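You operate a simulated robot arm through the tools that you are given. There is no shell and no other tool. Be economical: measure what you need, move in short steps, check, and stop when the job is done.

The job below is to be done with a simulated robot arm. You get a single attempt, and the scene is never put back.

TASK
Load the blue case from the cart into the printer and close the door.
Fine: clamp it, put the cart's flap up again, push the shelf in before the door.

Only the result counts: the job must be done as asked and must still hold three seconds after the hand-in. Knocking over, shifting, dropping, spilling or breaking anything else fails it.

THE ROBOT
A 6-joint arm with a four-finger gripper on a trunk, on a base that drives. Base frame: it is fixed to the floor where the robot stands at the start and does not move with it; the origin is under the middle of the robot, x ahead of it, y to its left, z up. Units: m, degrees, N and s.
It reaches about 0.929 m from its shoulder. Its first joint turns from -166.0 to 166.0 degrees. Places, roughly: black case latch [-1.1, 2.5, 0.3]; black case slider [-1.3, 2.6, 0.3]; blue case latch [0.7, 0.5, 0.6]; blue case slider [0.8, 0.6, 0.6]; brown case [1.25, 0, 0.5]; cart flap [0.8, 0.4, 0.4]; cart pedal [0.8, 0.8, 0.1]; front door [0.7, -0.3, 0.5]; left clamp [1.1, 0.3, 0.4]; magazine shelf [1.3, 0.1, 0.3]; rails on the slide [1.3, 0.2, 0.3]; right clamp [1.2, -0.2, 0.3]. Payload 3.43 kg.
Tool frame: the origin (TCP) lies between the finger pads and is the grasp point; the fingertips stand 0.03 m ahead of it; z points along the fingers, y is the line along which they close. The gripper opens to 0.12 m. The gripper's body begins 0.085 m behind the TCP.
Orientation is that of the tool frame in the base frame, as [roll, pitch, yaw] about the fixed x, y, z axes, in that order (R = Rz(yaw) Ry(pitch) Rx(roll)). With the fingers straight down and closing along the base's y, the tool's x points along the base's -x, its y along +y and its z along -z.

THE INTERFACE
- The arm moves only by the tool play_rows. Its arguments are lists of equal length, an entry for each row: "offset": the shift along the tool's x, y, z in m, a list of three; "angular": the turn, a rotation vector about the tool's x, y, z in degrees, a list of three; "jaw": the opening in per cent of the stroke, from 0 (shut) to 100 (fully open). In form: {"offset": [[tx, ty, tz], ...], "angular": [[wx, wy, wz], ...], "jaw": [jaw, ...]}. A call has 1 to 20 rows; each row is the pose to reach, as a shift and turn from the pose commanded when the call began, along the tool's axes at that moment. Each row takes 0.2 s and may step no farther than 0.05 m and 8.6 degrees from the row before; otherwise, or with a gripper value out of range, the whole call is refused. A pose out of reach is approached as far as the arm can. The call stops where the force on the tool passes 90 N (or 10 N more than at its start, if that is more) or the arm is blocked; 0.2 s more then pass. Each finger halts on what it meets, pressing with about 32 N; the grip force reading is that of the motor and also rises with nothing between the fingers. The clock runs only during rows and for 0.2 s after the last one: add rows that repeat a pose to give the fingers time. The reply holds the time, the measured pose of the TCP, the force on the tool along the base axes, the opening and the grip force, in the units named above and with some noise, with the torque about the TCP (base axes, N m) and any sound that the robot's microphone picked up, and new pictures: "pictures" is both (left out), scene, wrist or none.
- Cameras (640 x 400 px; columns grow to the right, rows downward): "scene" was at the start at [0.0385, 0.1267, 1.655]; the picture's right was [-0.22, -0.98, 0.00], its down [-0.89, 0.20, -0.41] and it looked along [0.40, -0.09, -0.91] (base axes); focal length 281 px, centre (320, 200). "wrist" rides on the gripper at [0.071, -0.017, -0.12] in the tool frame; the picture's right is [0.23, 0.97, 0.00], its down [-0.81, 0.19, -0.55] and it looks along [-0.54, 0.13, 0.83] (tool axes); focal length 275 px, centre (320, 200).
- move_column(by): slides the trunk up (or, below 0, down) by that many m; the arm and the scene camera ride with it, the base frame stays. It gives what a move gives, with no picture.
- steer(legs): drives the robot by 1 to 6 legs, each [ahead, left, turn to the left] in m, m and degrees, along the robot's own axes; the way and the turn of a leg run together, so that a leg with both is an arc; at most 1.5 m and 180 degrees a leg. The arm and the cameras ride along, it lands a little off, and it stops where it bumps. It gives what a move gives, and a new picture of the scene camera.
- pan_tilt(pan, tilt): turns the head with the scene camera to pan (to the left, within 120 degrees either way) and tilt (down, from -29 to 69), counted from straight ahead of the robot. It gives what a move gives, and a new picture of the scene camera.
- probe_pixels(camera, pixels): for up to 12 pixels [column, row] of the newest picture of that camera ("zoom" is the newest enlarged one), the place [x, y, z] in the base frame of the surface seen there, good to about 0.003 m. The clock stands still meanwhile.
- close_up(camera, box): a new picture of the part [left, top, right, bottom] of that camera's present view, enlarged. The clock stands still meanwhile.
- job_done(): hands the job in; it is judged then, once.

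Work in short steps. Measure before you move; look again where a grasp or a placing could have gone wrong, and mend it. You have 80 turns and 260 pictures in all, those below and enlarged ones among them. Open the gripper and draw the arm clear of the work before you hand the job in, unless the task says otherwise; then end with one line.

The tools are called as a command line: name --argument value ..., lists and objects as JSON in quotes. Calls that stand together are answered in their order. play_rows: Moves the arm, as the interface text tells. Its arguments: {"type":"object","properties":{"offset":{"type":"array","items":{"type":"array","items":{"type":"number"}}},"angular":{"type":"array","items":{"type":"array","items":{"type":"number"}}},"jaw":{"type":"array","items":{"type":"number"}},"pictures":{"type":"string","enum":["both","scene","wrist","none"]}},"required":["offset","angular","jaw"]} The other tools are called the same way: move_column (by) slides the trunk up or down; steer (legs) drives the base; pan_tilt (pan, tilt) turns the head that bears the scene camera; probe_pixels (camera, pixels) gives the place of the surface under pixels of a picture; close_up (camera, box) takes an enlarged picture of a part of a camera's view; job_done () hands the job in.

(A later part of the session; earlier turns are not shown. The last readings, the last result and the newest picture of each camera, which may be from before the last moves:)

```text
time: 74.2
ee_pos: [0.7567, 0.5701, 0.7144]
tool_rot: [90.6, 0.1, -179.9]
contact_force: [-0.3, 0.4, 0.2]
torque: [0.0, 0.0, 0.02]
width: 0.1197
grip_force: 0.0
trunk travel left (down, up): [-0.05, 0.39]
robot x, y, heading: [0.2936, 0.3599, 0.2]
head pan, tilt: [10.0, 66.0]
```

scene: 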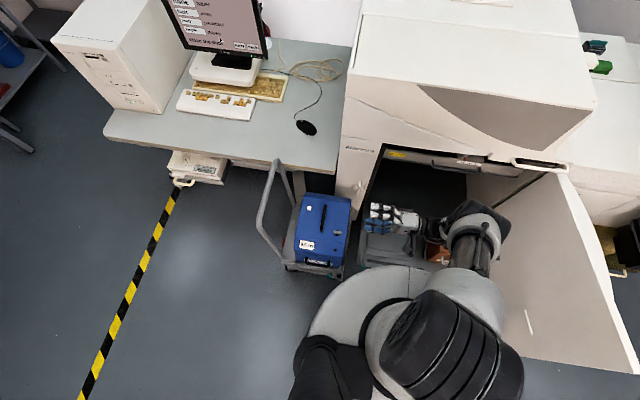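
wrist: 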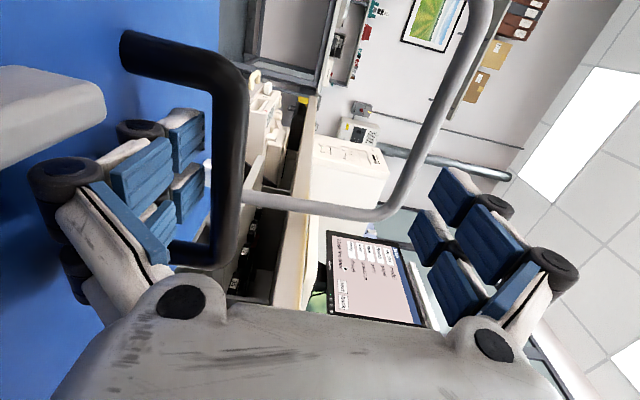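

The finger is under the bar with no contact. Add a 4° tip-up and lift 15 mm gently.

play_rows --offset '[[0, 0, 0]]' --angular '[[-4, 0, 0]]' --jaw '[100]' --pictures "none"

move_column --by 0.015

play_rows --offset '[[0, 0, 0], [0, 0, 0]]' --angular '[[0, 0, 0], [0, 0, 0]]' --jaw '[100, 100]' --pictures "wrist"

```text
time: 74.6
ee_pos: [0.7566, 0.5693, 0.7144]
tool_rot: [86.6, 0.0, -179.9]
contact_force: [0.5, -0.1, 0.2]
torque: [-0.03, -0.02, 0.01]
width: 0.1198
grip_force: 0.1
trunk travel left (down, up): [-0.05, 0.39]
robot x, y, heading: [0.2909, 0.3623, 0.2]
head pan, tilt: [10.0, 66.0]
```

```text
time: 75.2
ee_pos: [0.7561, 0.5705, 0.7198]
tool_rot: [87.9, -0.5, -180.0]
contact_force: [-2.5, -0.9, -62.7]
torque: [-0.15, -0.76, -0.01]
width: 0.1205
grip_force: 0.8
trunk travel left (down, up): [-0.065, 0.375]
robot x, y, heading: [0.2897, 0.3581, 0.2]
head pan, tilt: [10.0, 66.0]
```

```text
time: 75.8
ee_pos: [0.7577, 0.5717, 0.7195]
tool_rot: [87.9, -0.6, 179.9]
contact_force: [-1.2, 0.7, -66.2]
torque: [-0.08, -0.89, 0.1]
width: 0.1202
grip_force: 0.7
trunk travel left (down, up): [-0.065, 0.375]
robot x, y, heading: [0.2899, 0.3645, -0.2]
head pan, tilt: [10.0, 66.0]
```

wrist: 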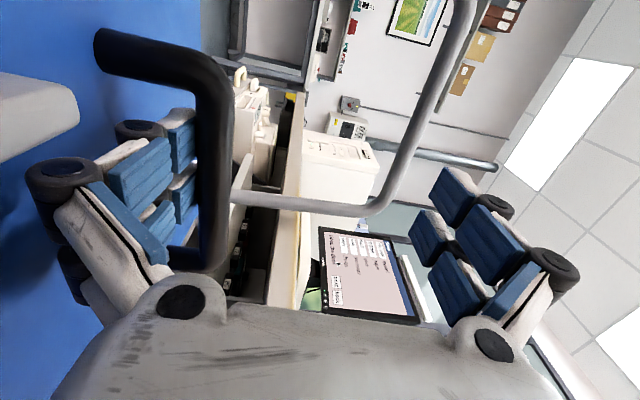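

At 66 N it still rests on the cart: too heavy to lift, so it must be slid across (flap as bridge). Lower, withdraw the finger, and inspect flap bolt and pedal.

move_column --by -0.015

play_rows --offset '[[0, 0, -0.04], [0, 0, -0.08], [0, 0, -0.12], [0, 0, -0.16], [0, 0, -0.2]]' --angular '[[0, 0, 0], [0, 0, 0], [0, 0, 0], [0, 0, 0], [0, 0, 0]]' --jaw '[100, 100, 100, 100, 100]' --pictures "none"

pan_tilt --pan 35 --tilt 62

close_up --camera "scene" --box '[200, 150, 420, 330]'

```text
time: 76.4
ee_pos: [0.7591, 0.5693, 0.7169]
tool_rot: [86.4, 0.2, -179.9]
contact_force: [-0.5, -0.1, -0.1]
torque: [-0.02, -0.01, 0.0]
width: 0.1198
grip_force: 0.0
trunk travel left (down, up): [-0.05, 0.39]
robot x, y, heading: [0.2908, 0.3623, 0.0]
head pan, tilt: [10.0, 66.0]
```

```text
time: 77.6
ee_pos: [0.7568, 0.3693, 0.7028]
tool_rot: [86.6, -0.1, -179.9]
contact_force: [0.6, 0.0, 0.7]
torque: [-0.01, 0.02, 0.01]
width: 0.1202
grip_force: 0.2
trunk travel left (down, up): [-0.05, 0.39]
robot x, y, heading: [0.2911, 0.3581, 0.0]
head pan, tilt: [10.0, 66.0]
```

```text
time: 78.5
ee_pos: [0.7578, 0.3705, 0.7025]
tool_rot: [86.6, 0.0, -179.9]
contact_force: [0.4, -0.8, 0.6]
torque: [0.02, 0.01, -0.02]
width: 0.12
grip_force: 0.1
trunk travel left (down, up): [-0.05, 0.39]
robot x, y, heading: [0.2887, 0.3609, 0.3]
head pan, tilt: [35.0, 62.0]
```

scene: 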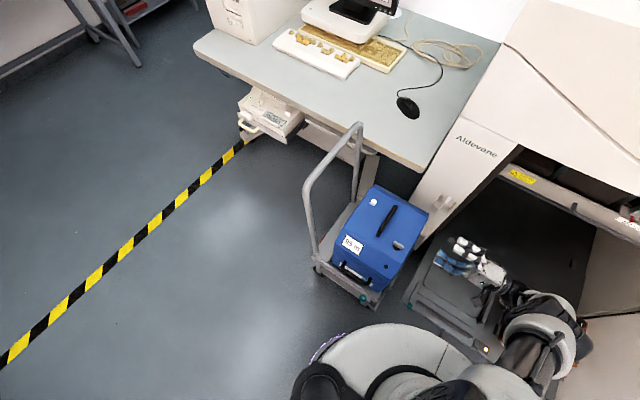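

```text
2.22 times, centred on (310, 240) of scene
```

zoom: 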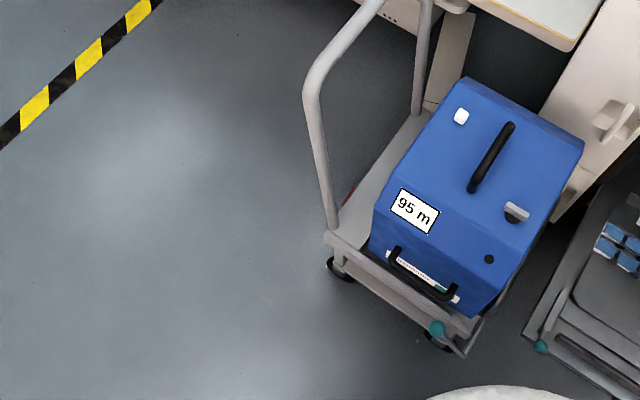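

Zoom in on the pedal (red, ~(320,235)) and on the flap bolt (~(362,297)).

close_up --camera "scene" --box '[300, 215, 340, 250]'

close_up --camera "scene" --box '[310, 230, 410, 320]'

probe_pixels --camera "zoom" --pixels '[[335, 428], [330, 410], [395, 420], [360, 395], [420, 395], [450, 400], [400, 350], [420, 330], [500, 215], [100, 210], [240, 340], [370, 370]]'

```text
11.43 times, centred on (320, 232) of scene
```

zoom: 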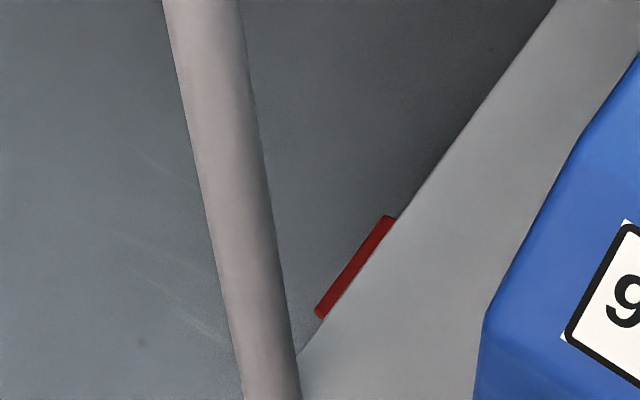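

```text
4.44 times, centred on (360, 275) of scene
```

zoom: 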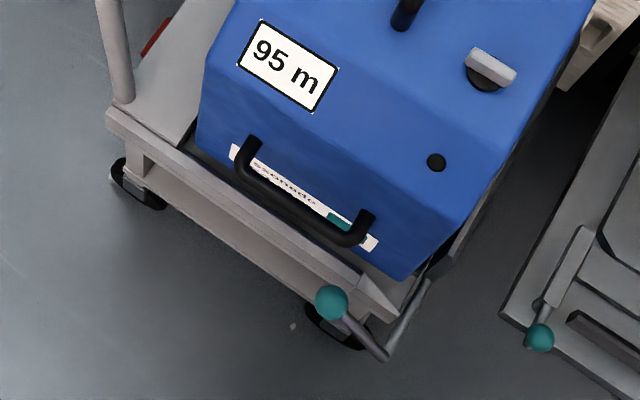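

```text
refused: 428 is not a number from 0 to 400
```

The teal knob is a crank attached to the flap's end rod. Probe its geometry.

probe_pixels --camera "zoom" --pixels '[[330, 300], [345, 318], [365, 338], [385, 355], [405, 325], [425, 290], [447, 265], [470, 225], [360, 300], [385, 280], [300, 260], [155, 110]]'

probe_pixels --camera "zoom" --pixels '[[540, 337], [555, 290], [578, 245], [590, 330], [150, 40], [120, 185], [250, 160], [300, 225], [365, 230], [240, 200], [330, 345], [190, 200]]'

```text
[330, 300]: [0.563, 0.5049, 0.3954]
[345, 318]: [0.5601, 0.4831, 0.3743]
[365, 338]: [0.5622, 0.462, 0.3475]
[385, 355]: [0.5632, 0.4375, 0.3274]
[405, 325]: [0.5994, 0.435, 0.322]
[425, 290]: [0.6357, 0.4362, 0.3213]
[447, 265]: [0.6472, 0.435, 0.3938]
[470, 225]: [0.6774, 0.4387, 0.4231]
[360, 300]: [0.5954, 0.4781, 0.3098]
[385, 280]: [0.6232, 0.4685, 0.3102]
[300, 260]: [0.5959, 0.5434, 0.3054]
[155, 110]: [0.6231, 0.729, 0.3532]
```

```text
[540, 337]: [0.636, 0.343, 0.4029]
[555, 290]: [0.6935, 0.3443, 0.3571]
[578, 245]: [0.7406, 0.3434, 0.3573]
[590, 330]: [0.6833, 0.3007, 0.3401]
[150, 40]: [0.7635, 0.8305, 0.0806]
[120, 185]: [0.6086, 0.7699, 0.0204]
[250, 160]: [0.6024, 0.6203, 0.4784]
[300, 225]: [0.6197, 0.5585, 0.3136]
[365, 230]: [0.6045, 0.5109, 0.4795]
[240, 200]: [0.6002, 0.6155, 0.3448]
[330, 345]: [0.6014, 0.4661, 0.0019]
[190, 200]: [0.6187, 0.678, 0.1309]
```

Hinge axis along x at (y≈0.435, z≈0.32), knob at (0.56,0.50,0.395), flap top z≈0.425; deck ≈ shelf height, so the flap folds into a bridge. Now inspect both clamps closely.

close_up --camera "scene" --box '[415, 270, 460, 315]'

pan_tilt --pan -15 --tilt 62

close_up --camera "scene" --box '[180, 130, 420, 300]'

```text
8.89 times, centred on (438, 292) of scene
```

zoom: 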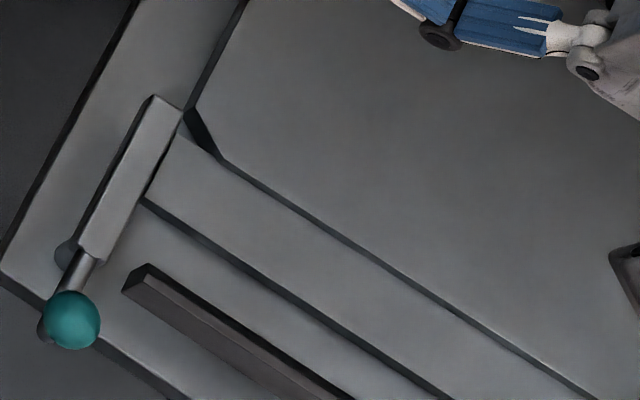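

```text
time: 79.7
ee_pos: [0.758, 0.3709, 0.7007]
tool_rot: [86.6, 0.0, -179.8]
contact_force: [-0.2, -0.7, -0.3]
torque: [-0.03, -0.02, 0.01]
width: 0.1202
grip_force: 0.1
trunk travel left (down, up): [-0.05, 0.39]
robot x, y, heading: [0.2889, 0.3598, -0.1]
head pan, tilt: [-15.0, 62.0]
```

scene: 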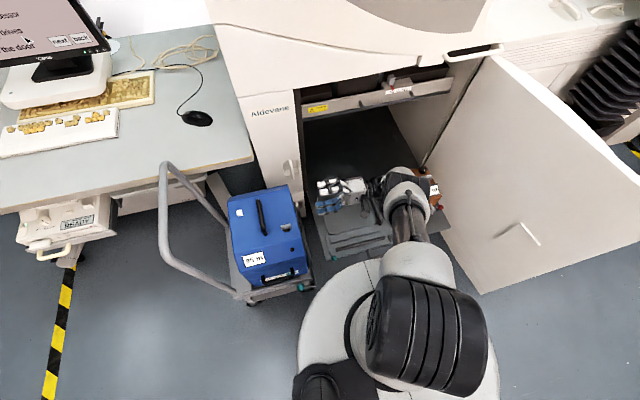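

```text
2.35 times, centred on (300, 215) of scene
```

zoom: 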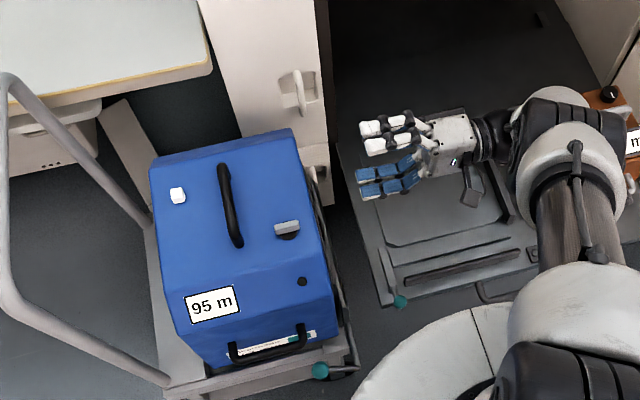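

Pushing the knob in -y with the closed fingertips will flip the flap. Bring the tool vertical with closed fingers and raised, which also frees the scene view of the red clamp.

play_rows --offset '[[0, 0.02, 0], [0, 0.04, 0], [0, 0.06, 0], [0, 0.08, 0], [0, 0.08, 0], [0, 0.08, 0], [0, 0.08, 0], [0, 0.08, 0], [0, 0.08, 0], [0, 0.08, 0], [0, 0.08, 0], [0, 0.08, 0]]' --angular '[[8, 0, 0], [16, 0, 0], [24, 0, 0], [32, 0, 0], [40, 0, 0], [48, 0, 0], [56, 0, 0], [64, 0, 0], [72, 0, 0], [80, 0, 0], [88, 0, 0], [93.4, 0, 0]]' --jaw '[100, 80, 60, 40, 20, 0, 0, 0, 0, 0, 0, 0]' --pictures "none"

play_rows --offset '[[0.05, 0.04, 0], [0.1, 0.06, 0], [0.15, 0.08, 0], [0.2, 0.1, 0]]' --angular '[[0, 0, 0], [0, 0, 0], [0, 0, 0], [0, 0, 0]]' --jaw '[0, 0, 0, 0]' --pictures "scene"

pan_tilt --pan -35 --tilt 58

```text
time: 82.3
ee_pos: [0.7581, 0.366, 0.7826]
tool_rot: [-179.9, 0.1, -179.7]
contact_force: [0.9, 0.2, -0.6]
torque: [0.0, -0.01, 0.0]
width: 0.0
grip_force: 32.1
trunk travel left (down, up): [-0.05, 0.39]
robot x, y, heading: [0.2901, 0.3601, 0.1]
head pan, tilt: [-15.0, 62.0]
```

```text
refused: row 1 steps farther than a row can; nothing moved
```

```text
time: 83.1
ee_pos: [0.7564, 0.3651, 0.7831]
tool_rot: [180.0, 0.0, -179.9]
contact_force: [0.1, -0.7, -0.1]
torque: [0.0, 0.04, 0.0]
width: 0.0
grip_force: 31.9
trunk travel left (down, up): [-0.05, 0.39]
robot x, y, heading: [0.2936, 0.3602, 0.2]
head pan, tilt: [-35.0, 58.0]
```

scene: 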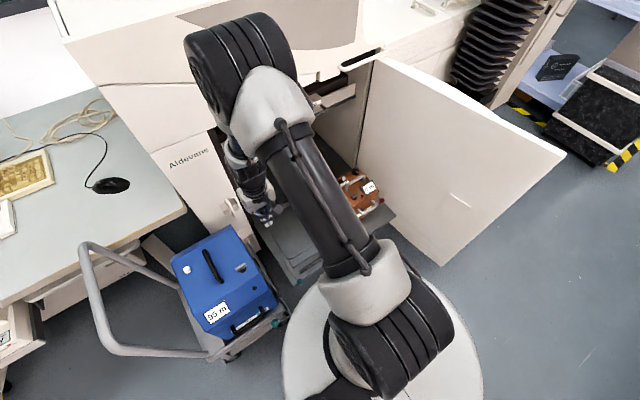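

close_up --camera "scene" --box '[325, 155, 405, 235]'

play_rows --offset '[[0.045, 0.02, 0], [0.09, 0.04, 0], [0.135, 0.06, 0], [0.17, 0.09, 0], [0.2, 0.12, 0], [0.2, 0.16, 0], [0.2, 0.185, 0]]' --angular '[[0, 0, 0], [0, 0, 0], [0, 0, 0], [0, 0, 0], [0, 0, 0], [0, 0, 0], [0, 0, 0]]' --jaw '[0, 0, 0, 0, 0, 0, 0]' --pictures "scene"

```text
5.00 times, centred on (365, 195) of scene
```

zoom: 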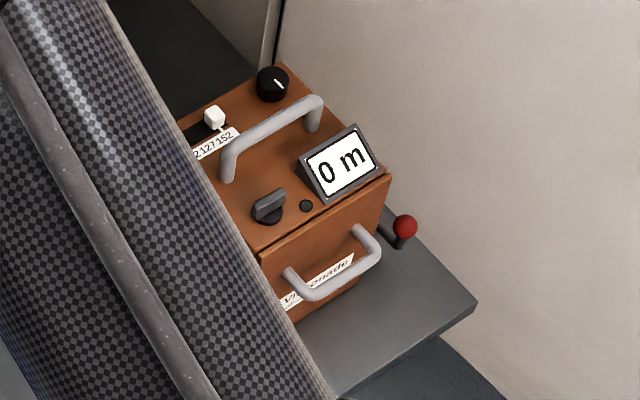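

```text
time: 84.7
ee_pos: [0.5569, 0.5515, 0.7821]
tool_rot: [180.0, -0.1, 180.0]
contact_force: [0.4, 0.3, -0.2]
torque: [-0.05, 0.01, -0.01]
width: 0.0001
grip_force: 31.9
trunk travel left (down, up): [-0.05, 0.39]
robot x, y, heading: [0.2907, 0.3605, 0.2]
head pan, tilt: [-35.0, 58.0]
```

scene: 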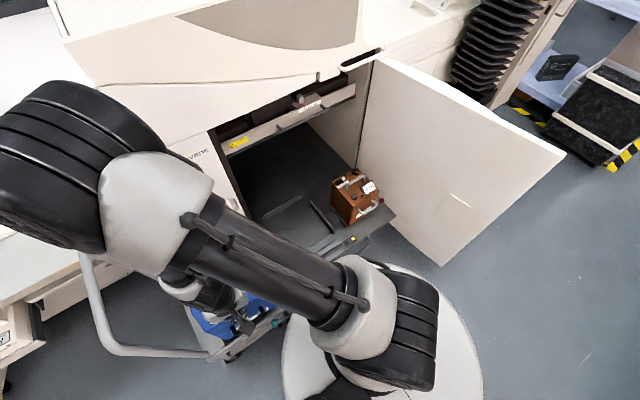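

Now the bay and brown case are visible; zoom on them and probe the red clamp.

close_up --camera "scene" --box '[250, 155, 410, 265]'

close_up --camera "scene" --box '[355, 180, 405, 225]'

probe_pixels --camera "zoom" --pixels '[[300, 250], [320, 220], [345, 240], [280, 200], [200, 250], [400, 350], [250, 170], [270, 250], [330, 270], [310, 245], [350, 200], [100, 330]]'

```text
3.64 times, centred on (330, 210) of scene
```

zoom: 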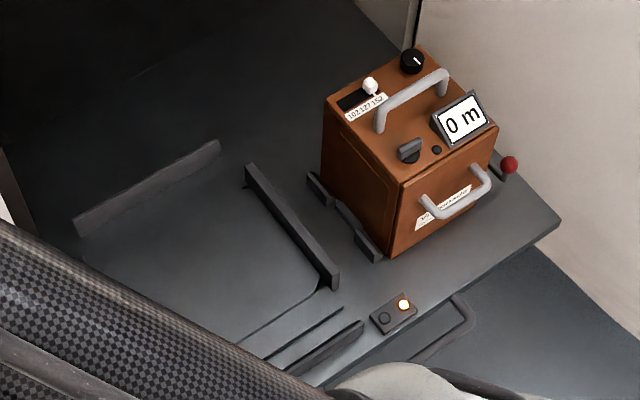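

```text
8.89 times, centred on (380, 202) of scene
```

zoom: 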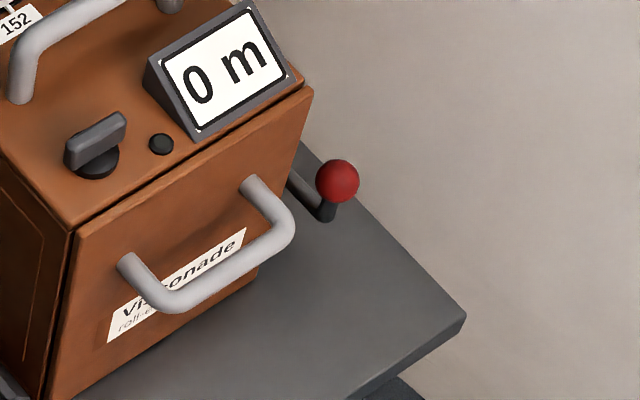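

```text
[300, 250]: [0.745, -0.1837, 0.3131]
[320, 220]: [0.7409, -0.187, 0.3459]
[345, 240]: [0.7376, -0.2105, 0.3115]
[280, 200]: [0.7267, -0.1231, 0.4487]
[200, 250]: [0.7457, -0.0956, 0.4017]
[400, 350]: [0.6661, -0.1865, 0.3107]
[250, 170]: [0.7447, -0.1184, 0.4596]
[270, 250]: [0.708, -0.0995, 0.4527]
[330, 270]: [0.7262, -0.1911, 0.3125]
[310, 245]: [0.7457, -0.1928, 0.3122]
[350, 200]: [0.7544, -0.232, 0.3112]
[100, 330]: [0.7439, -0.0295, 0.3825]
```

Now flip the flap: descend with closed fingers at (0.557, 0.552), left (+y) of the knob at y≈0.50.

move_column --by -0.049

play_rows --offset '[[0, 0, 0.045], [0, 0, 0.09], [0, 0, 0.135], [0, 0, 0.18], [0, 0, 0.225], [0, 0, 0.27], [0, 0, 0.31], [0, 0, 0.325]]' --angular '[[0, 0, 0], [0, 0, 0], [0, 0, 0], [0, 0, 0], [0, 0, 0], [0, 0, 0], [0, 0, 0], [0, 0, 0]]' --jaw '[0, 0, 0, 0, 0, 0, 0, 0]' --pictures "wrist"

pan_tilt --pan 20 --tilt 66

```text
time: 85.7
ee_pos: [0.557, 0.5507, 0.735]
tool_rot: [180.0, 0.0, -179.9]
contact_force: [-0.2, -0.3, 1.0]
torque: [0.03, 0.02, -0.01]
width: 0.0005
grip_force: 31.8
trunk travel left (down, up): [-0.001, 0.439]
robot x, y, heading: [0.2911, 0.3597, -0.1]
head pan, tilt: [-35.0, 58.0]
```

```text
time: 87.5
ee_pos: [0.5563, 0.5506, 0.4076]
tool_rot: [-180.0, 0.0, -180.0]
contact_force: [0.1, 0.7, 0.4]
torque: [-0.01, 0.01, 0.0]
width: 0.0
grip_force: 32.4
trunk travel left (down, up): [-0.001, 0.439]
robot x, y, heading: [0.2947, 0.3595, 0.3]
head pan, tilt: [-35.0, 58.0]
```

wrist: 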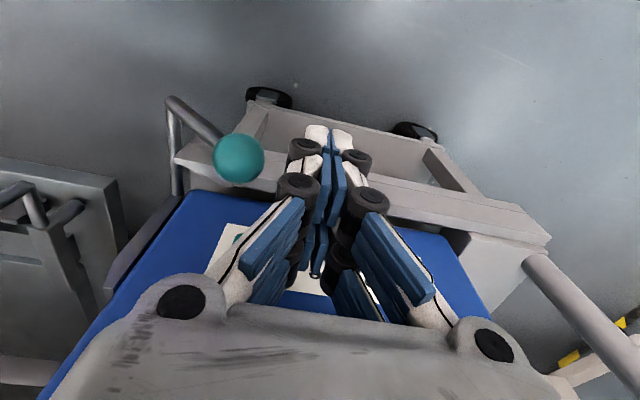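

```text
time: 88.7
ee_pos: [0.5563, 0.5494, 0.4076]
tool_rot: [-180.0, 0.1, -180.0]
contact_force: [0.5, 0.5, 0.2]
torque: [0.01, -0.02, 0.01]
width: 0.0
grip_force: 32.2
trunk travel left (down, up): [-0.001, 0.439]
robot x, y, heading: [0.2921, 0.3627, -0.1]
head pan, tilt: [20.0, 66.0]
```

scene: 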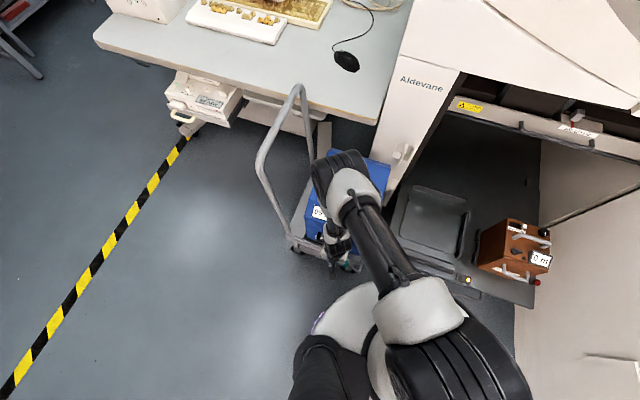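

Push the knob toward -y in steps.

play_rows --offset '[[0, -0.02, 0], [0, -0.035, 0], [0, -0.05, 0], [0, -0.065, 0], [0, -0.08, 0], [0, -0.095, 0]]' --angular '[[0, 0, 0], [0, 0, 0], [0, 0, 0], [0, 0, 0], [0, 0, 0], [0, 0, 0]]' --jaw '[0, 0, 0, 0, 0, 0]' --pictures "wrist"

```text
time: 90.1
ee_pos: [0.5553, 0.4553, 0.4081]
tool_rot: [-180.0, -0.1, -179.8]
contact_force: [-0.8, -0.1, -0.5]
torque: [-0.04, -0.03, 0.02]
width: 0.0
grip_force: 31.9
trunk travel left (down, up): [-0.001, 0.439]
robot x, y, heading: [0.289, 0.3583, 0.1]
head pan, tilt: [20.0, 66.0]
```

wrist: 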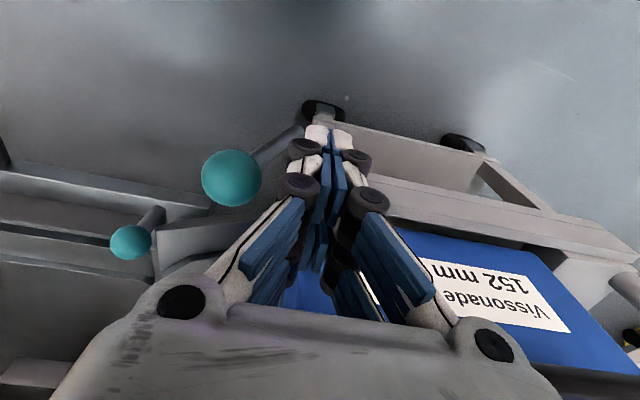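

The knob moved over and no force remains; see the flap's state.

close_up --camera "scene" --box '[290, 140, 480, 290]'

probe_pixels --camera "wrist" --pixels '[[230, 178], [265, 155], [290, 140], [130, 242], [200, 235], [170, 215], [190, 265], [220, 225], [225, 240]]'

```text
2.67 times, centred on (385, 215) of scene
```

zoom: 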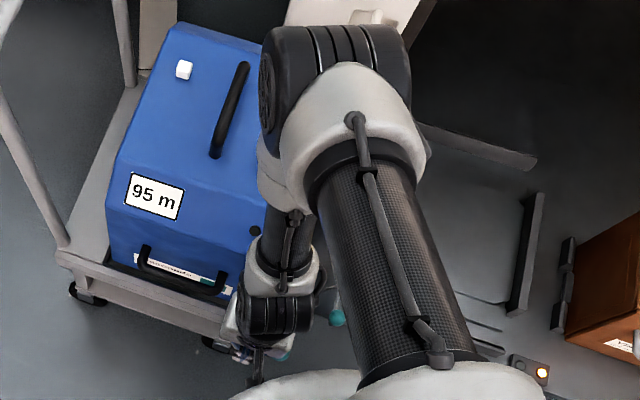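

```text
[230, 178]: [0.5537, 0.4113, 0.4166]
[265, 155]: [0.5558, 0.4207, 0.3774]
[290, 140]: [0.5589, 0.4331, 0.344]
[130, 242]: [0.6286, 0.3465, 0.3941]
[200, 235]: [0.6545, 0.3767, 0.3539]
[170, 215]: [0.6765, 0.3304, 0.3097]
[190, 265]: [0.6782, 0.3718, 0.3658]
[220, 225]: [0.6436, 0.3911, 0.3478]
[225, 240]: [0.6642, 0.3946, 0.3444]
```

The flap is ~60° over, resting on the shelf's clamp bar (x 0.67–0.755, z 0.357). Pulling the shelf the remaining ~0.1 m should clear it and align the bay; I'll hook the closed fingers behind the front bar at (0.717, 0.28).

play_rows --offset '[[0, 0, -0.045], [0, 0, -0.09], [0, 0, -0.12], [-0.03, -0.035, -0.12], [-0.06, -0.07, -0.12], [-0.09, -0.105, -0.12], [-0.12, -0.14, -0.12], [-0.162, -0.165, -0.12], [-0.162, -0.175, -0.08], [-0.162, -0.175, -0.04]]' --angular '[[0, 0, 0], [0, 0, 0], [0, 0, 0], [0, 0, 0], [0, 0, 0], [0, 0, 0], [0, 0, 0], [0, 0, 0], [0, 0, 0], [0, 0, 0]]' --jaw '[0, 0, 0, 0, 0, 0, 0, 0, 0, 0]' --pictures "wrist"

probe_pixels --camera "wrist" --pixels '[[250, 120], [400, 120], [300, 100], [350, 130], [420, 180], [450, 220], [480, 250], [400, 160], [280, 160], [250, 160]]'

```text
time: 92.3
ee_pos: [0.7183, 0.281, 0.4486]
tool_rot: [179.9, 0.0, -180.0]
contact_force: [1.0, 0.4, 0.2]
torque: [0.0, -0.03, -0.01]
width: 0.0001
grip_force: 32.1
trunk travel left (down, up): [-0.001, 0.439]
robot x, y, heading: [0.2932, 0.3617, 0.2]
head pan, tilt: [20.0, 66.0]
```

wrist: 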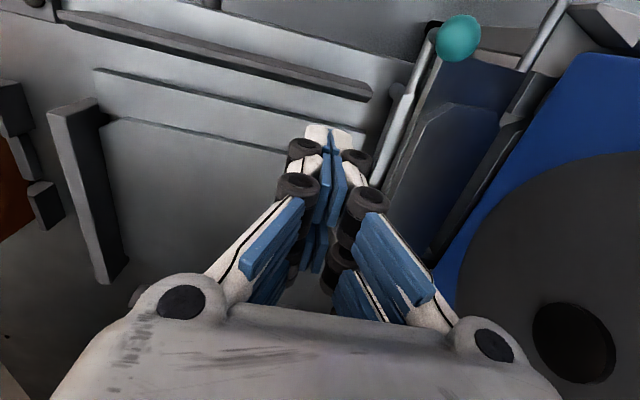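

```text
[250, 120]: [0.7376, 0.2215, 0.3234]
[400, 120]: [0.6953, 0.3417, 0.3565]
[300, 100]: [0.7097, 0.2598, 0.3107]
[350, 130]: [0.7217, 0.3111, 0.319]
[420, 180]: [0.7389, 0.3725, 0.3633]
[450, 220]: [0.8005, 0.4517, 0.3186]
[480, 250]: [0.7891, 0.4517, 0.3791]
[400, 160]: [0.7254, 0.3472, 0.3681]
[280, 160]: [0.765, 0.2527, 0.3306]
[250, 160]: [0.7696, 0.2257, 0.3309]
```

Front bar top is z 0.341; lowering the tips to ≈0.328 behind it and pulling -x by up to ~0.11 m.

play_rows --offset '[[0, 0, 0.045], [0, 0, 0.08], [0, 0, 0.091], [0.02, 0, 0.091], [0.04, 0, 0.091], [0.06, 0, 0.091], [0.08, 0, 0.091], [0.095, 0, 0.091], [0.105, 0, 0.091]]' --angular '[[0, 0, 0], [0, 0, 0], [0, 0, 0], [0, 0, 0], [0, 0, 0], [0, 0, 0], [0, 0, 0], [0, 0, 0], [0, 0, 0]]' --jaw '[0, 0, 0, 0, 0, 0, 0, 0, 0]' --pictures "both"

```text
time: 94.3
ee_pos: [0.6367, 0.2756, 0.3612]
tool_rot: [-179.3, 2.3, -179.7]
contact_force: [58.3, 13.5, -4.1]
torque: [0.38, -1.6, -0.39]
width: 0.006
grip_force: 33.8
trunk travel left (down, up): [-0.001, 0.439]
robot x, y, heading: [0.2913, 0.3636, 0.0]
head pan, tilt: [20.0, 66.0]
```

scene: 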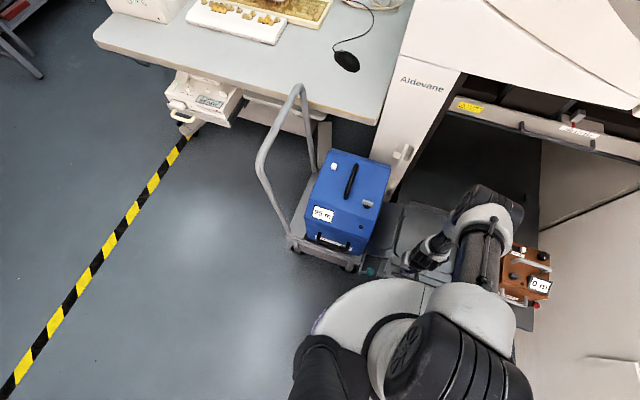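
wrist: 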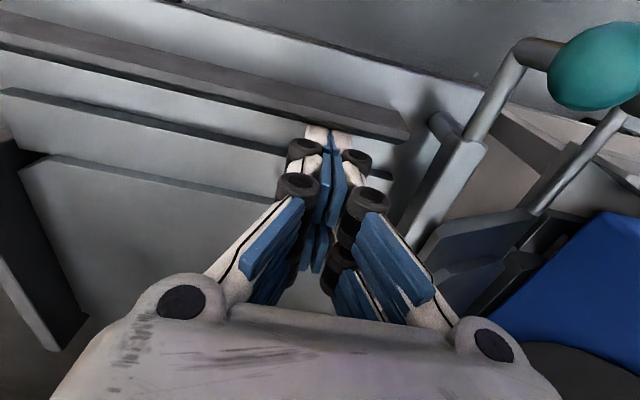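

58 N of resistance after 76 mm; check what blocks: stroke end or the clamp meeting the flap's crank.

probe_pixels --camera "wrist" --pixels '[[595, 65], [535, 50], [500, 100], [445, 130], [455, 165], [475, 235], [560, 170], [600, 130], [400, 130], [525, 220], [450, 260], [20, 155]]'

close_up --camera "wrist" --box '[380, 0, 640, 300]'

close_up --camera "scene" --box '[330, 180, 450, 300]'

```text
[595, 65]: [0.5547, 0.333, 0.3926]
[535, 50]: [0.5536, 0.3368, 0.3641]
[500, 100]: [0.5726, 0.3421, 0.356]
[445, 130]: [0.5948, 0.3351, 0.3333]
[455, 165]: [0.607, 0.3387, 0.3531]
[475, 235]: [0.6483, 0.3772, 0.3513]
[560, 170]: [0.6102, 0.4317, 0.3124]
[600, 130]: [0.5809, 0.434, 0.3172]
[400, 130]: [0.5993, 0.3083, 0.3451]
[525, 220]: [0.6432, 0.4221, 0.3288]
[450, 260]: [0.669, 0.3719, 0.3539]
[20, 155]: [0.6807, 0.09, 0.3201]
```

```text
1.33 times, centred on (510, 150) of wrist
```

zoom: 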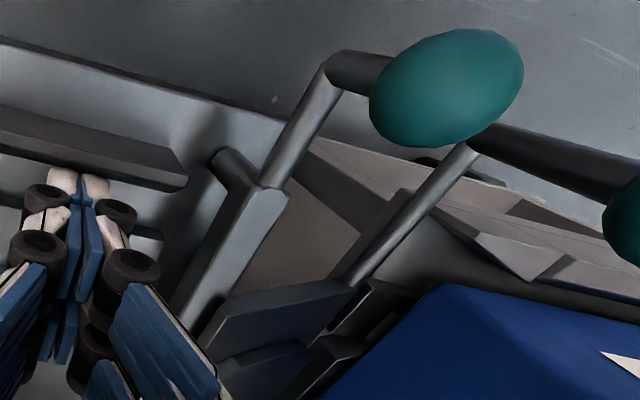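

```text
3.33 times, centred on (390, 240) of scene
```

zoom: 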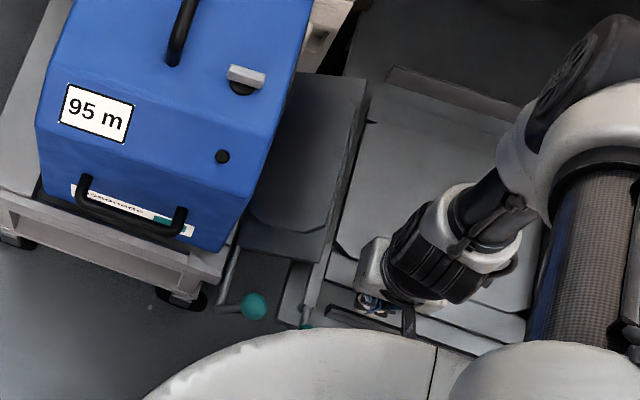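

The shelf is at its stop, with the bay (x≈0.612–0.915) aligned to the case. The flap is still propped on the clamp bar, so the clamp must be swung open. I'll grasp its knob at (0.555,0.335,0.393) and feel its motion.

play_rows --offset '[[-0.01, 0, -0.03], [-0.01, 0, -0.07], [-0.01, 0, -0.11], [0.02, 0.03, -0.13], [0.06, 0.06, -0.13], [0.082, 0.06, -0.13], [0.082, 0.06, -0.09], [0.082, 0.06, -0.06], [0.082, 0.06, -0.042]]' --angular '[[0, 0, 0], [0, 0, 0], [0, 0, 0], [0, 0, 0], [0, 0, 0], [0, 0, 0], [0, 0, 0], [0, 0, 0], [0, 0, 0]]' --jaw '[0, 0, 10, 30, 50, 50, 50, 50, 50]' --pictures "wrist"

```text
time: 96.3
ee_pos: [0.5317, 0.3393, 0.3991]
tool_rot: [-179.9, 0.0, -179.9]
contact_force: [-0.3, 0.5, 0.5]
torque: [-0.02, -0.02, 0.01]
width: 0.0597
grip_force: 0.1
trunk travel left (down, up): [-0.001, 0.439]
robot x, y, heading: [0.2916, 0.3572, 0.2]
head pan, tilt: [20.0, 66.0]
```

wrist: 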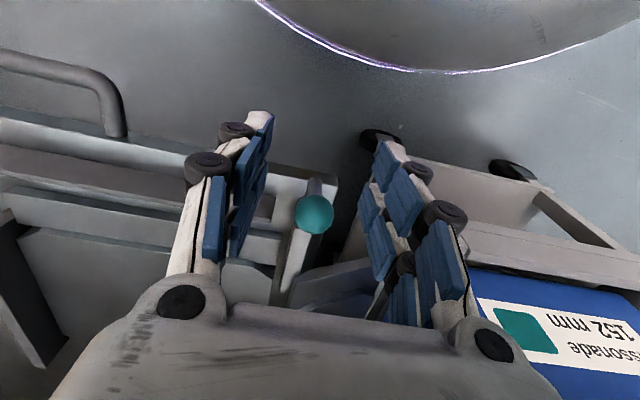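

TCP landed at x 0.532; probe the knob's exact place.

probe_pixels --camera "wrist" --pixels '[[313, 205], [313, 222], [315, 190], [297, 265], [285, 295], [300, 240], [380, 275], [335, 275]]'

```text
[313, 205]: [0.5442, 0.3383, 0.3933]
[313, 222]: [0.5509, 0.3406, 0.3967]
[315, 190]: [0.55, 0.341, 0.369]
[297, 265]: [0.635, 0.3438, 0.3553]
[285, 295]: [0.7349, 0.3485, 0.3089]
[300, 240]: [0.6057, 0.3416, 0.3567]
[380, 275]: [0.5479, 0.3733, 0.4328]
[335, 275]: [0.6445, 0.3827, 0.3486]
```

Knob centre ≈(0.552,0.340,0.388). Align, close on it and try a small +y nudge.

play_rows --offset '[[-0.02, 0.001, 0.005], [-0.02, 0.001, 0.008], [-0.02, 0.001, 0.008], [-0.02, 0.001, 0.008], [-0.02, 0.001, 0.008]]' --angular '[[0, 0, 0], [0, 0, 0], [0, 0, 0], [0, 0, 0], [0, 0, 0]]' --jaw '[50, 0, 0, 0, 0]' --pictures "none"

play_rows --offset '[[0, 0.01, 0], [0, 0.015, 0], [0, 0.015, 0]]' --angular '[[0, 0, 0], [0, 0, 0], [0, 0, 0]]' --jaw '[0, 0, 0]' --pictures "none"

play_rows --offset '[[0, -0.015, 0], [0, -0.03, 0], [0, -0.03, 0]]' --angular '[[0, 0, 0], [0, 0, 0], [0, 0, 0]]' --jaw '[0, 0, 0]' --pictures "wrist"

```text
time: 97.5
ee_pos: [0.5513, 0.3425, 0.3922]
tool_rot: [-180.0, 0.0, -179.9]
contact_force: [0.1, 5.1, -4.4]
torque: [0.02, 0.0, 0.06]
width: 0.0222
grip_force: 37.0
trunk travel left (down, up): [-0.001, 0.439]
robot x, y, heading: [0.291, 0.3623, 0.1]
head pan, tilt: [20.0, 66.0]
```

```text
time: 98.0
ee_pos: [0.5512, 0.344, 0.3918]
tool_rot: [-179.6, 0.0, 178.1]
contact_force: [-1.9, -39.3, -5.5]
torque: [-0.23, -0.05, -0.35]
width: 0.0219
grip_force: 45.1
trunk travel left (down, up): [-0.001, 0.439]
robot x, y, heading: [0.2882, 0.3564, -0.3]
head pan, tilt: [20.0, 66.0]
stopped in row 2: the force on the tool passed its limit at 93 N (the readings are from after the stop); the commanded pose is now the measured one
```

```text
time: 98.8
ee_pos: [0.554, 0.3166, 0.3913]
tool_rot: [-179.5, 0.2, 178.8]
contact_force: [11.8, 18.8, 1.1]
torque: [0.17, -0.47, 0.39]
width: 0.0218
grip_force: 44.6
trunk travel left (down, up): [-0.001, 0.439]
robot x, y, heading: [0.2905, 0.3604, -0.1]
head pan, tilt: [20.0, 66.0]
```

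wrist: 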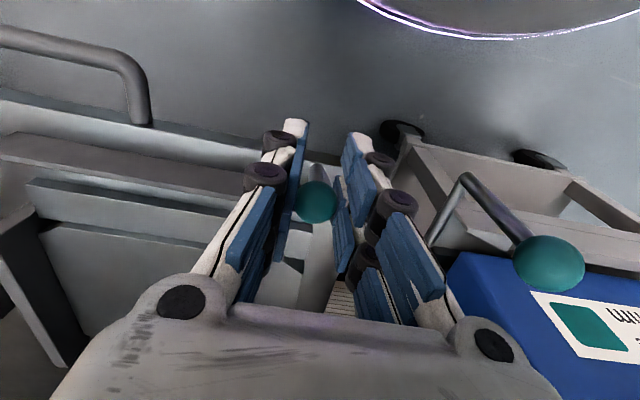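

+y is the stop, -y swings it: a vertical pivot at ≈(0.595,0.338), the bar turning outward (it pushes the flap up again). Continue along the arc to ~90°.

play_rows --offset '[[-0.006, -0.007, 0], [-0.013, -0.0116, 0], [-0.026, -0.0186, 0], [-0.034, -0.021, 0], [-0.041, -0.0216, 0], [-0.041, -0.0216, 0]]' --angular '[[0, 0, 0], [0, 0, 0], [0, 0, 0], [0, 0, 0], [0, 0, 0], [0, 0, 0]]' --jaw '[0, 0, 0, 0, 0, 0]' --pictures "both"

close_up --camera "scene" --box '[290, 140, 470, 300]'

```text
time: 100.2
ee_pos: [0.5843, 0.2968, 0.3924]
tool_rot: [-179.9, -0.8, 179.2]
contact_force: [-10.5, 78.2, -3.5]
torque: [0.28, -0.4, 1.79]
width: 0.0222
grip_force: 45.2
trunk travel left (down, up): [-0.001, 0.439]
robot x, y, heading: [0.293, 0.3606, 0.0]
head pan, tilt: [20.0, 66.0]
```

scene: 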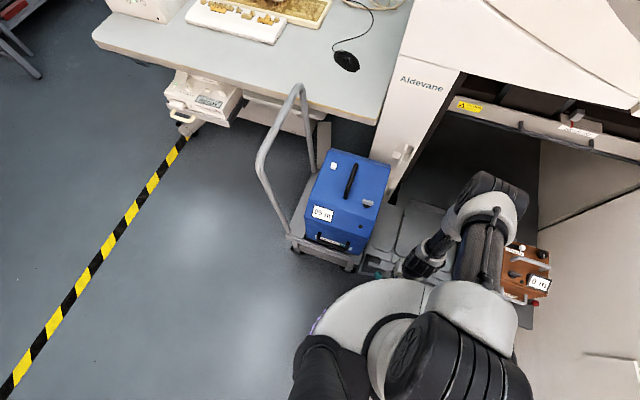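
wrist: 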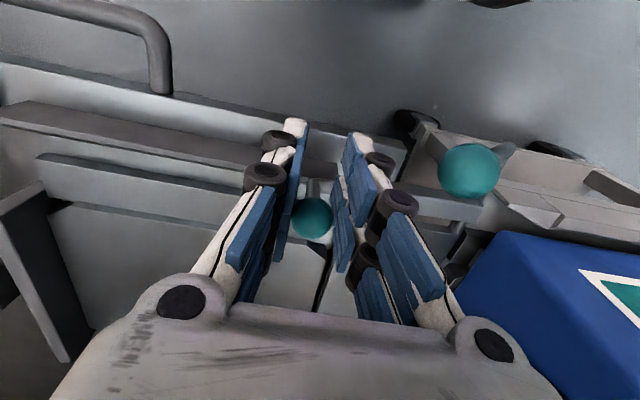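

```text
2.50 times, centred on (380, 220) of scene
```

zoom: 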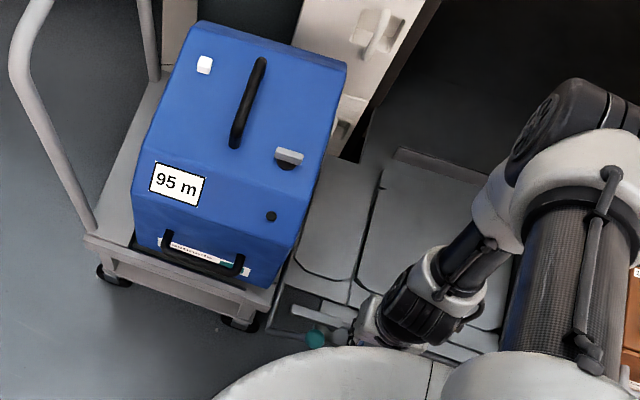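

The flap now forms a flat bridge and the clamp is fully open. Release, rise and go to the case's top handle to drag it across.

play_rows --offset '[[0.008, 0, 0], [0.008, 0, 0], [0.008, 0, -0.04], [0.008, 0, -0.085], [0.008, 0, -0.13], [0.008, 0, -0.175], [0.008, 0, -0.22], [0.008, 0, -0.265], [0.008, 0, -0.31], [0.008, 0, -0.355], [-0.01, 0.04, -0.36], [-0.035, 0.08, -0.36], [-0.06, 0.12, -0.36], [-0.085, 0.16, -0.36], [-0.11, 0.2, -0.36], [-0.135, 0.24, -0.36], [-0.162, 0.275, -0.36], [-0.162, 0.275, -0.36]]' --angular '[[0, 0, 0], [0, 0, 0], [0, 0, 0], [0, 0, 0], [0, 0, 0], [0, 0, 0], [0, 0, 0], [0, 0, 0], [0, 0, 0], [0, 0, 0], [0, 0, -0.8], [0, 0, -0.8], [0, 0, -0.8], [0, 0, -0.8], [0, 0, -0.8], [0, 0, -0.8], [0, 0, -0.8], [0, 0, -0.8]]' --jaw '[40, 50, 50, 50, 50, 50, 50, 50, 50, 50, 50, 50, 50, 50, 50, 50, 50, 50]' --pictures "both"

```text
time: 104.0
ee_pos: [0.7608, 0.5662, 0.7496]
tool_rot: [-179.6, -0.1, 179.6]
contact_force: [0.1, 1.2, 0.3]
torque: [-0.01, 0.03, -0.04]
width: 0.0599
grip_force: 0.0
out of reach, approached as far as the arm can: row 12
trunk travel left (down, up): [-0.001, 0.439]
robot x, y, heading: [0.2884, 0.3589, 0.0]
head pan, tilt: [20.0, 66.0]
```

scene: 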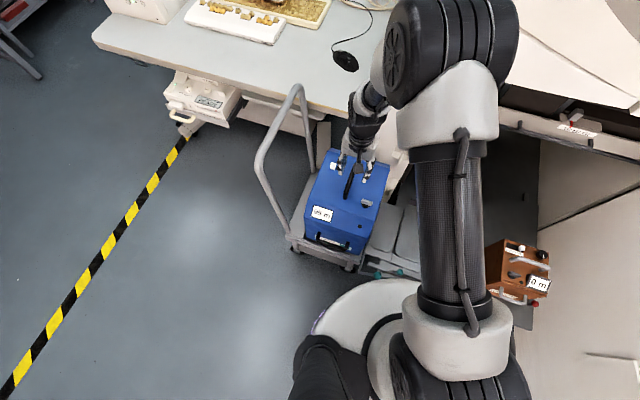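
wrist: 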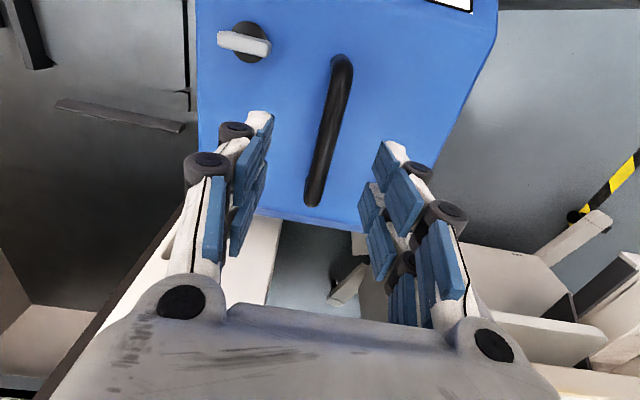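

Handle is between the fingers. Descend 0.079 m, close, and drag a first 40 mm toward -y to test for tipping.

play_rows --offset '[[0, 0.005, 0.04], [0, 0.005, 0.079], [0, 0.005, 0.079], [0, 0.005, 0.079], [0, 0.005, 0.079], [0, 0.005, 0.079]]' --angular '[[0, 0, 0], [0, 0, 0], [0, 0, 0], [0, 0, 0], [0, 0, 0], [0, 0, 0]]' --jaw '[50, 50, 0, 0, 0, 0]' --pictures "none"

play_rows --offset '[[0, -0.008, 0], [0, -0.016, 0], [0, -0.024, 0], [0, -0.032, 0], [0, -0.04, 0]]' --angular '[[0, 0, 0], [0, 0, 0], [0, 0, 0], [0, 0, 0], [0, 0, 0]]' --jaw '[0, 0, 0, 0, 0]' --pictures "both"

probe_pixels --camera "wrist" --pixels '[[300, 80], [400, 80], [230, 120], [420, 160], [200, 60], [480, 80]]'

```text
time: 105.3
ee_pos: [0.7614, 0.5709, 0.6721]
tool_rot: [-179.5, 0.0, 179.5]
contact_force: [0.2, 4.1, 0.7]
torque: [0.07, -0.48, 0.65]
width: 0.0149
grip_force: 30.9
trunk travel left (down, up): [-0.001, 0.439]
robot x, y, heading: [0.2908, 0.3562, 0.2]
head pan, tilt: [20.0, 66.0]
```

```text
time: 106.5
ee_pos: [0.7607, 0.5288, 0.6731]
tool_rot: [-179.6, 0.0, 179.4]
contact_force: [1.8, 0.5, 1.9]
torque: [0.03, -0.52, 0.09]
width: 0.0146
grip_force: 31.5
trunk travel left (down, up): [-0.001, 0.439]
robot x, y, heading: [0.2923, 0.3585, -0.0]
head pan, tilt: [20.0, 66.0]
```

scene: 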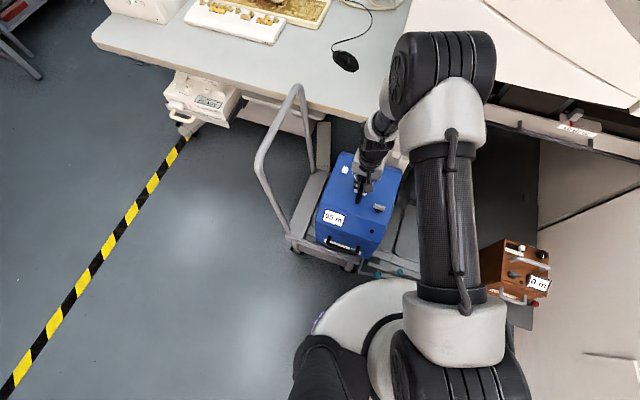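
wrist: 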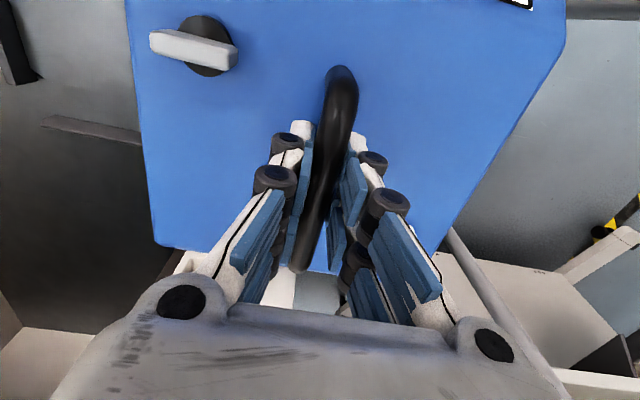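

```text
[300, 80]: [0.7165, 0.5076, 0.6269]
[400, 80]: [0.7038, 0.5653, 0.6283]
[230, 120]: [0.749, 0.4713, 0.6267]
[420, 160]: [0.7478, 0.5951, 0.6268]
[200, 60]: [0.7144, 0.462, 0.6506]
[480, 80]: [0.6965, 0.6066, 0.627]
```

It slides level with almost no force. Drag further 0.18 m.

play_rows --offset '[[0, -0.015, 0], [0, -0.03, 0], [0, -0.045, 0], [0, -0.06, 0], [0, -0.075, 0], [0, -0.09, 0], [0, -0.105, 0], [0, -0.12, 0], [0, -0.135, 0], [0, -0.15, 0], [0, -0.165, 0], [0, -0.18, 0]]' --angular '[[0, 0, 0], [0, 0, 0], [0, 0, 0], [0, 0, 0], [0, 0, 0], [0, 0, 0], [0, 0, 0], [0, 0, 0], [0, 0, 0], [0, 0, 0], [0, 0, 0], [0, 0, 0]]' --jaw '[0, 0, 0, 0, 0, 0, 0, 0, 0, 0, 0, 0]' --pictures "both"

probe_pixels --camera "wrist" --pixels '[[300, 80], [400, 80], [230, 120], [420, 160], [480, 80]]'

close_up --camera "scene" --box '[280, 130, 470, 300]'

```text
time: 109.2
ee_pos: [0.7575, 0.3493, 0.672]
tool_rot: [-179.7, -0.3, 179.3]
contact_force: [-0.3, -5.4, 0.1]
torque: [0.06, 0.67, -0.09]
width: 0.015
grip_force: 31.2
trunk travel left (down, up): [-0.001, 0.439]
robot x, y, heading: [0.2891, 0.358, -0.3]
head pan, tilt: [20.0, 66.0]
```

scene: 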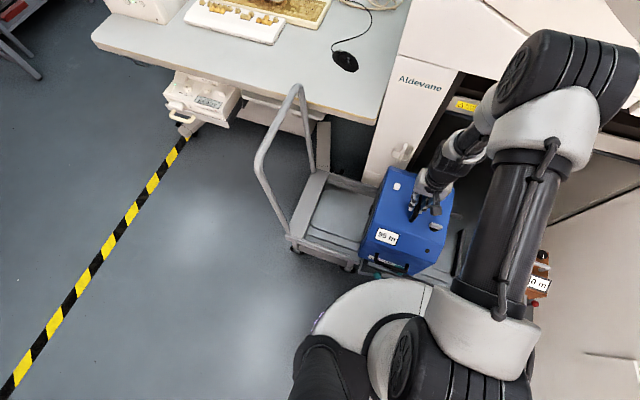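
wrist: 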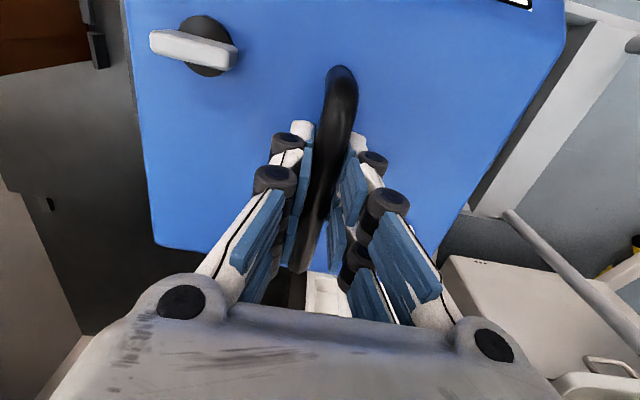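

```text
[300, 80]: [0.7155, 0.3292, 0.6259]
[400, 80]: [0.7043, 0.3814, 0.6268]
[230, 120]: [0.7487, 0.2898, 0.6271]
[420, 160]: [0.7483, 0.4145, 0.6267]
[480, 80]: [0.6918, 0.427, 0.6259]
```

```text
2.35 times, centred on (375, 215) of scene
```

zoom: 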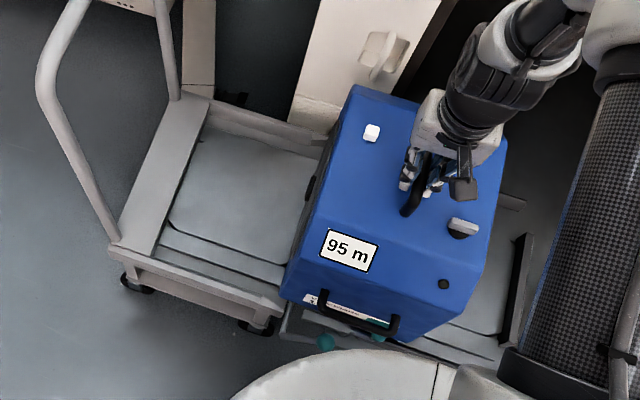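

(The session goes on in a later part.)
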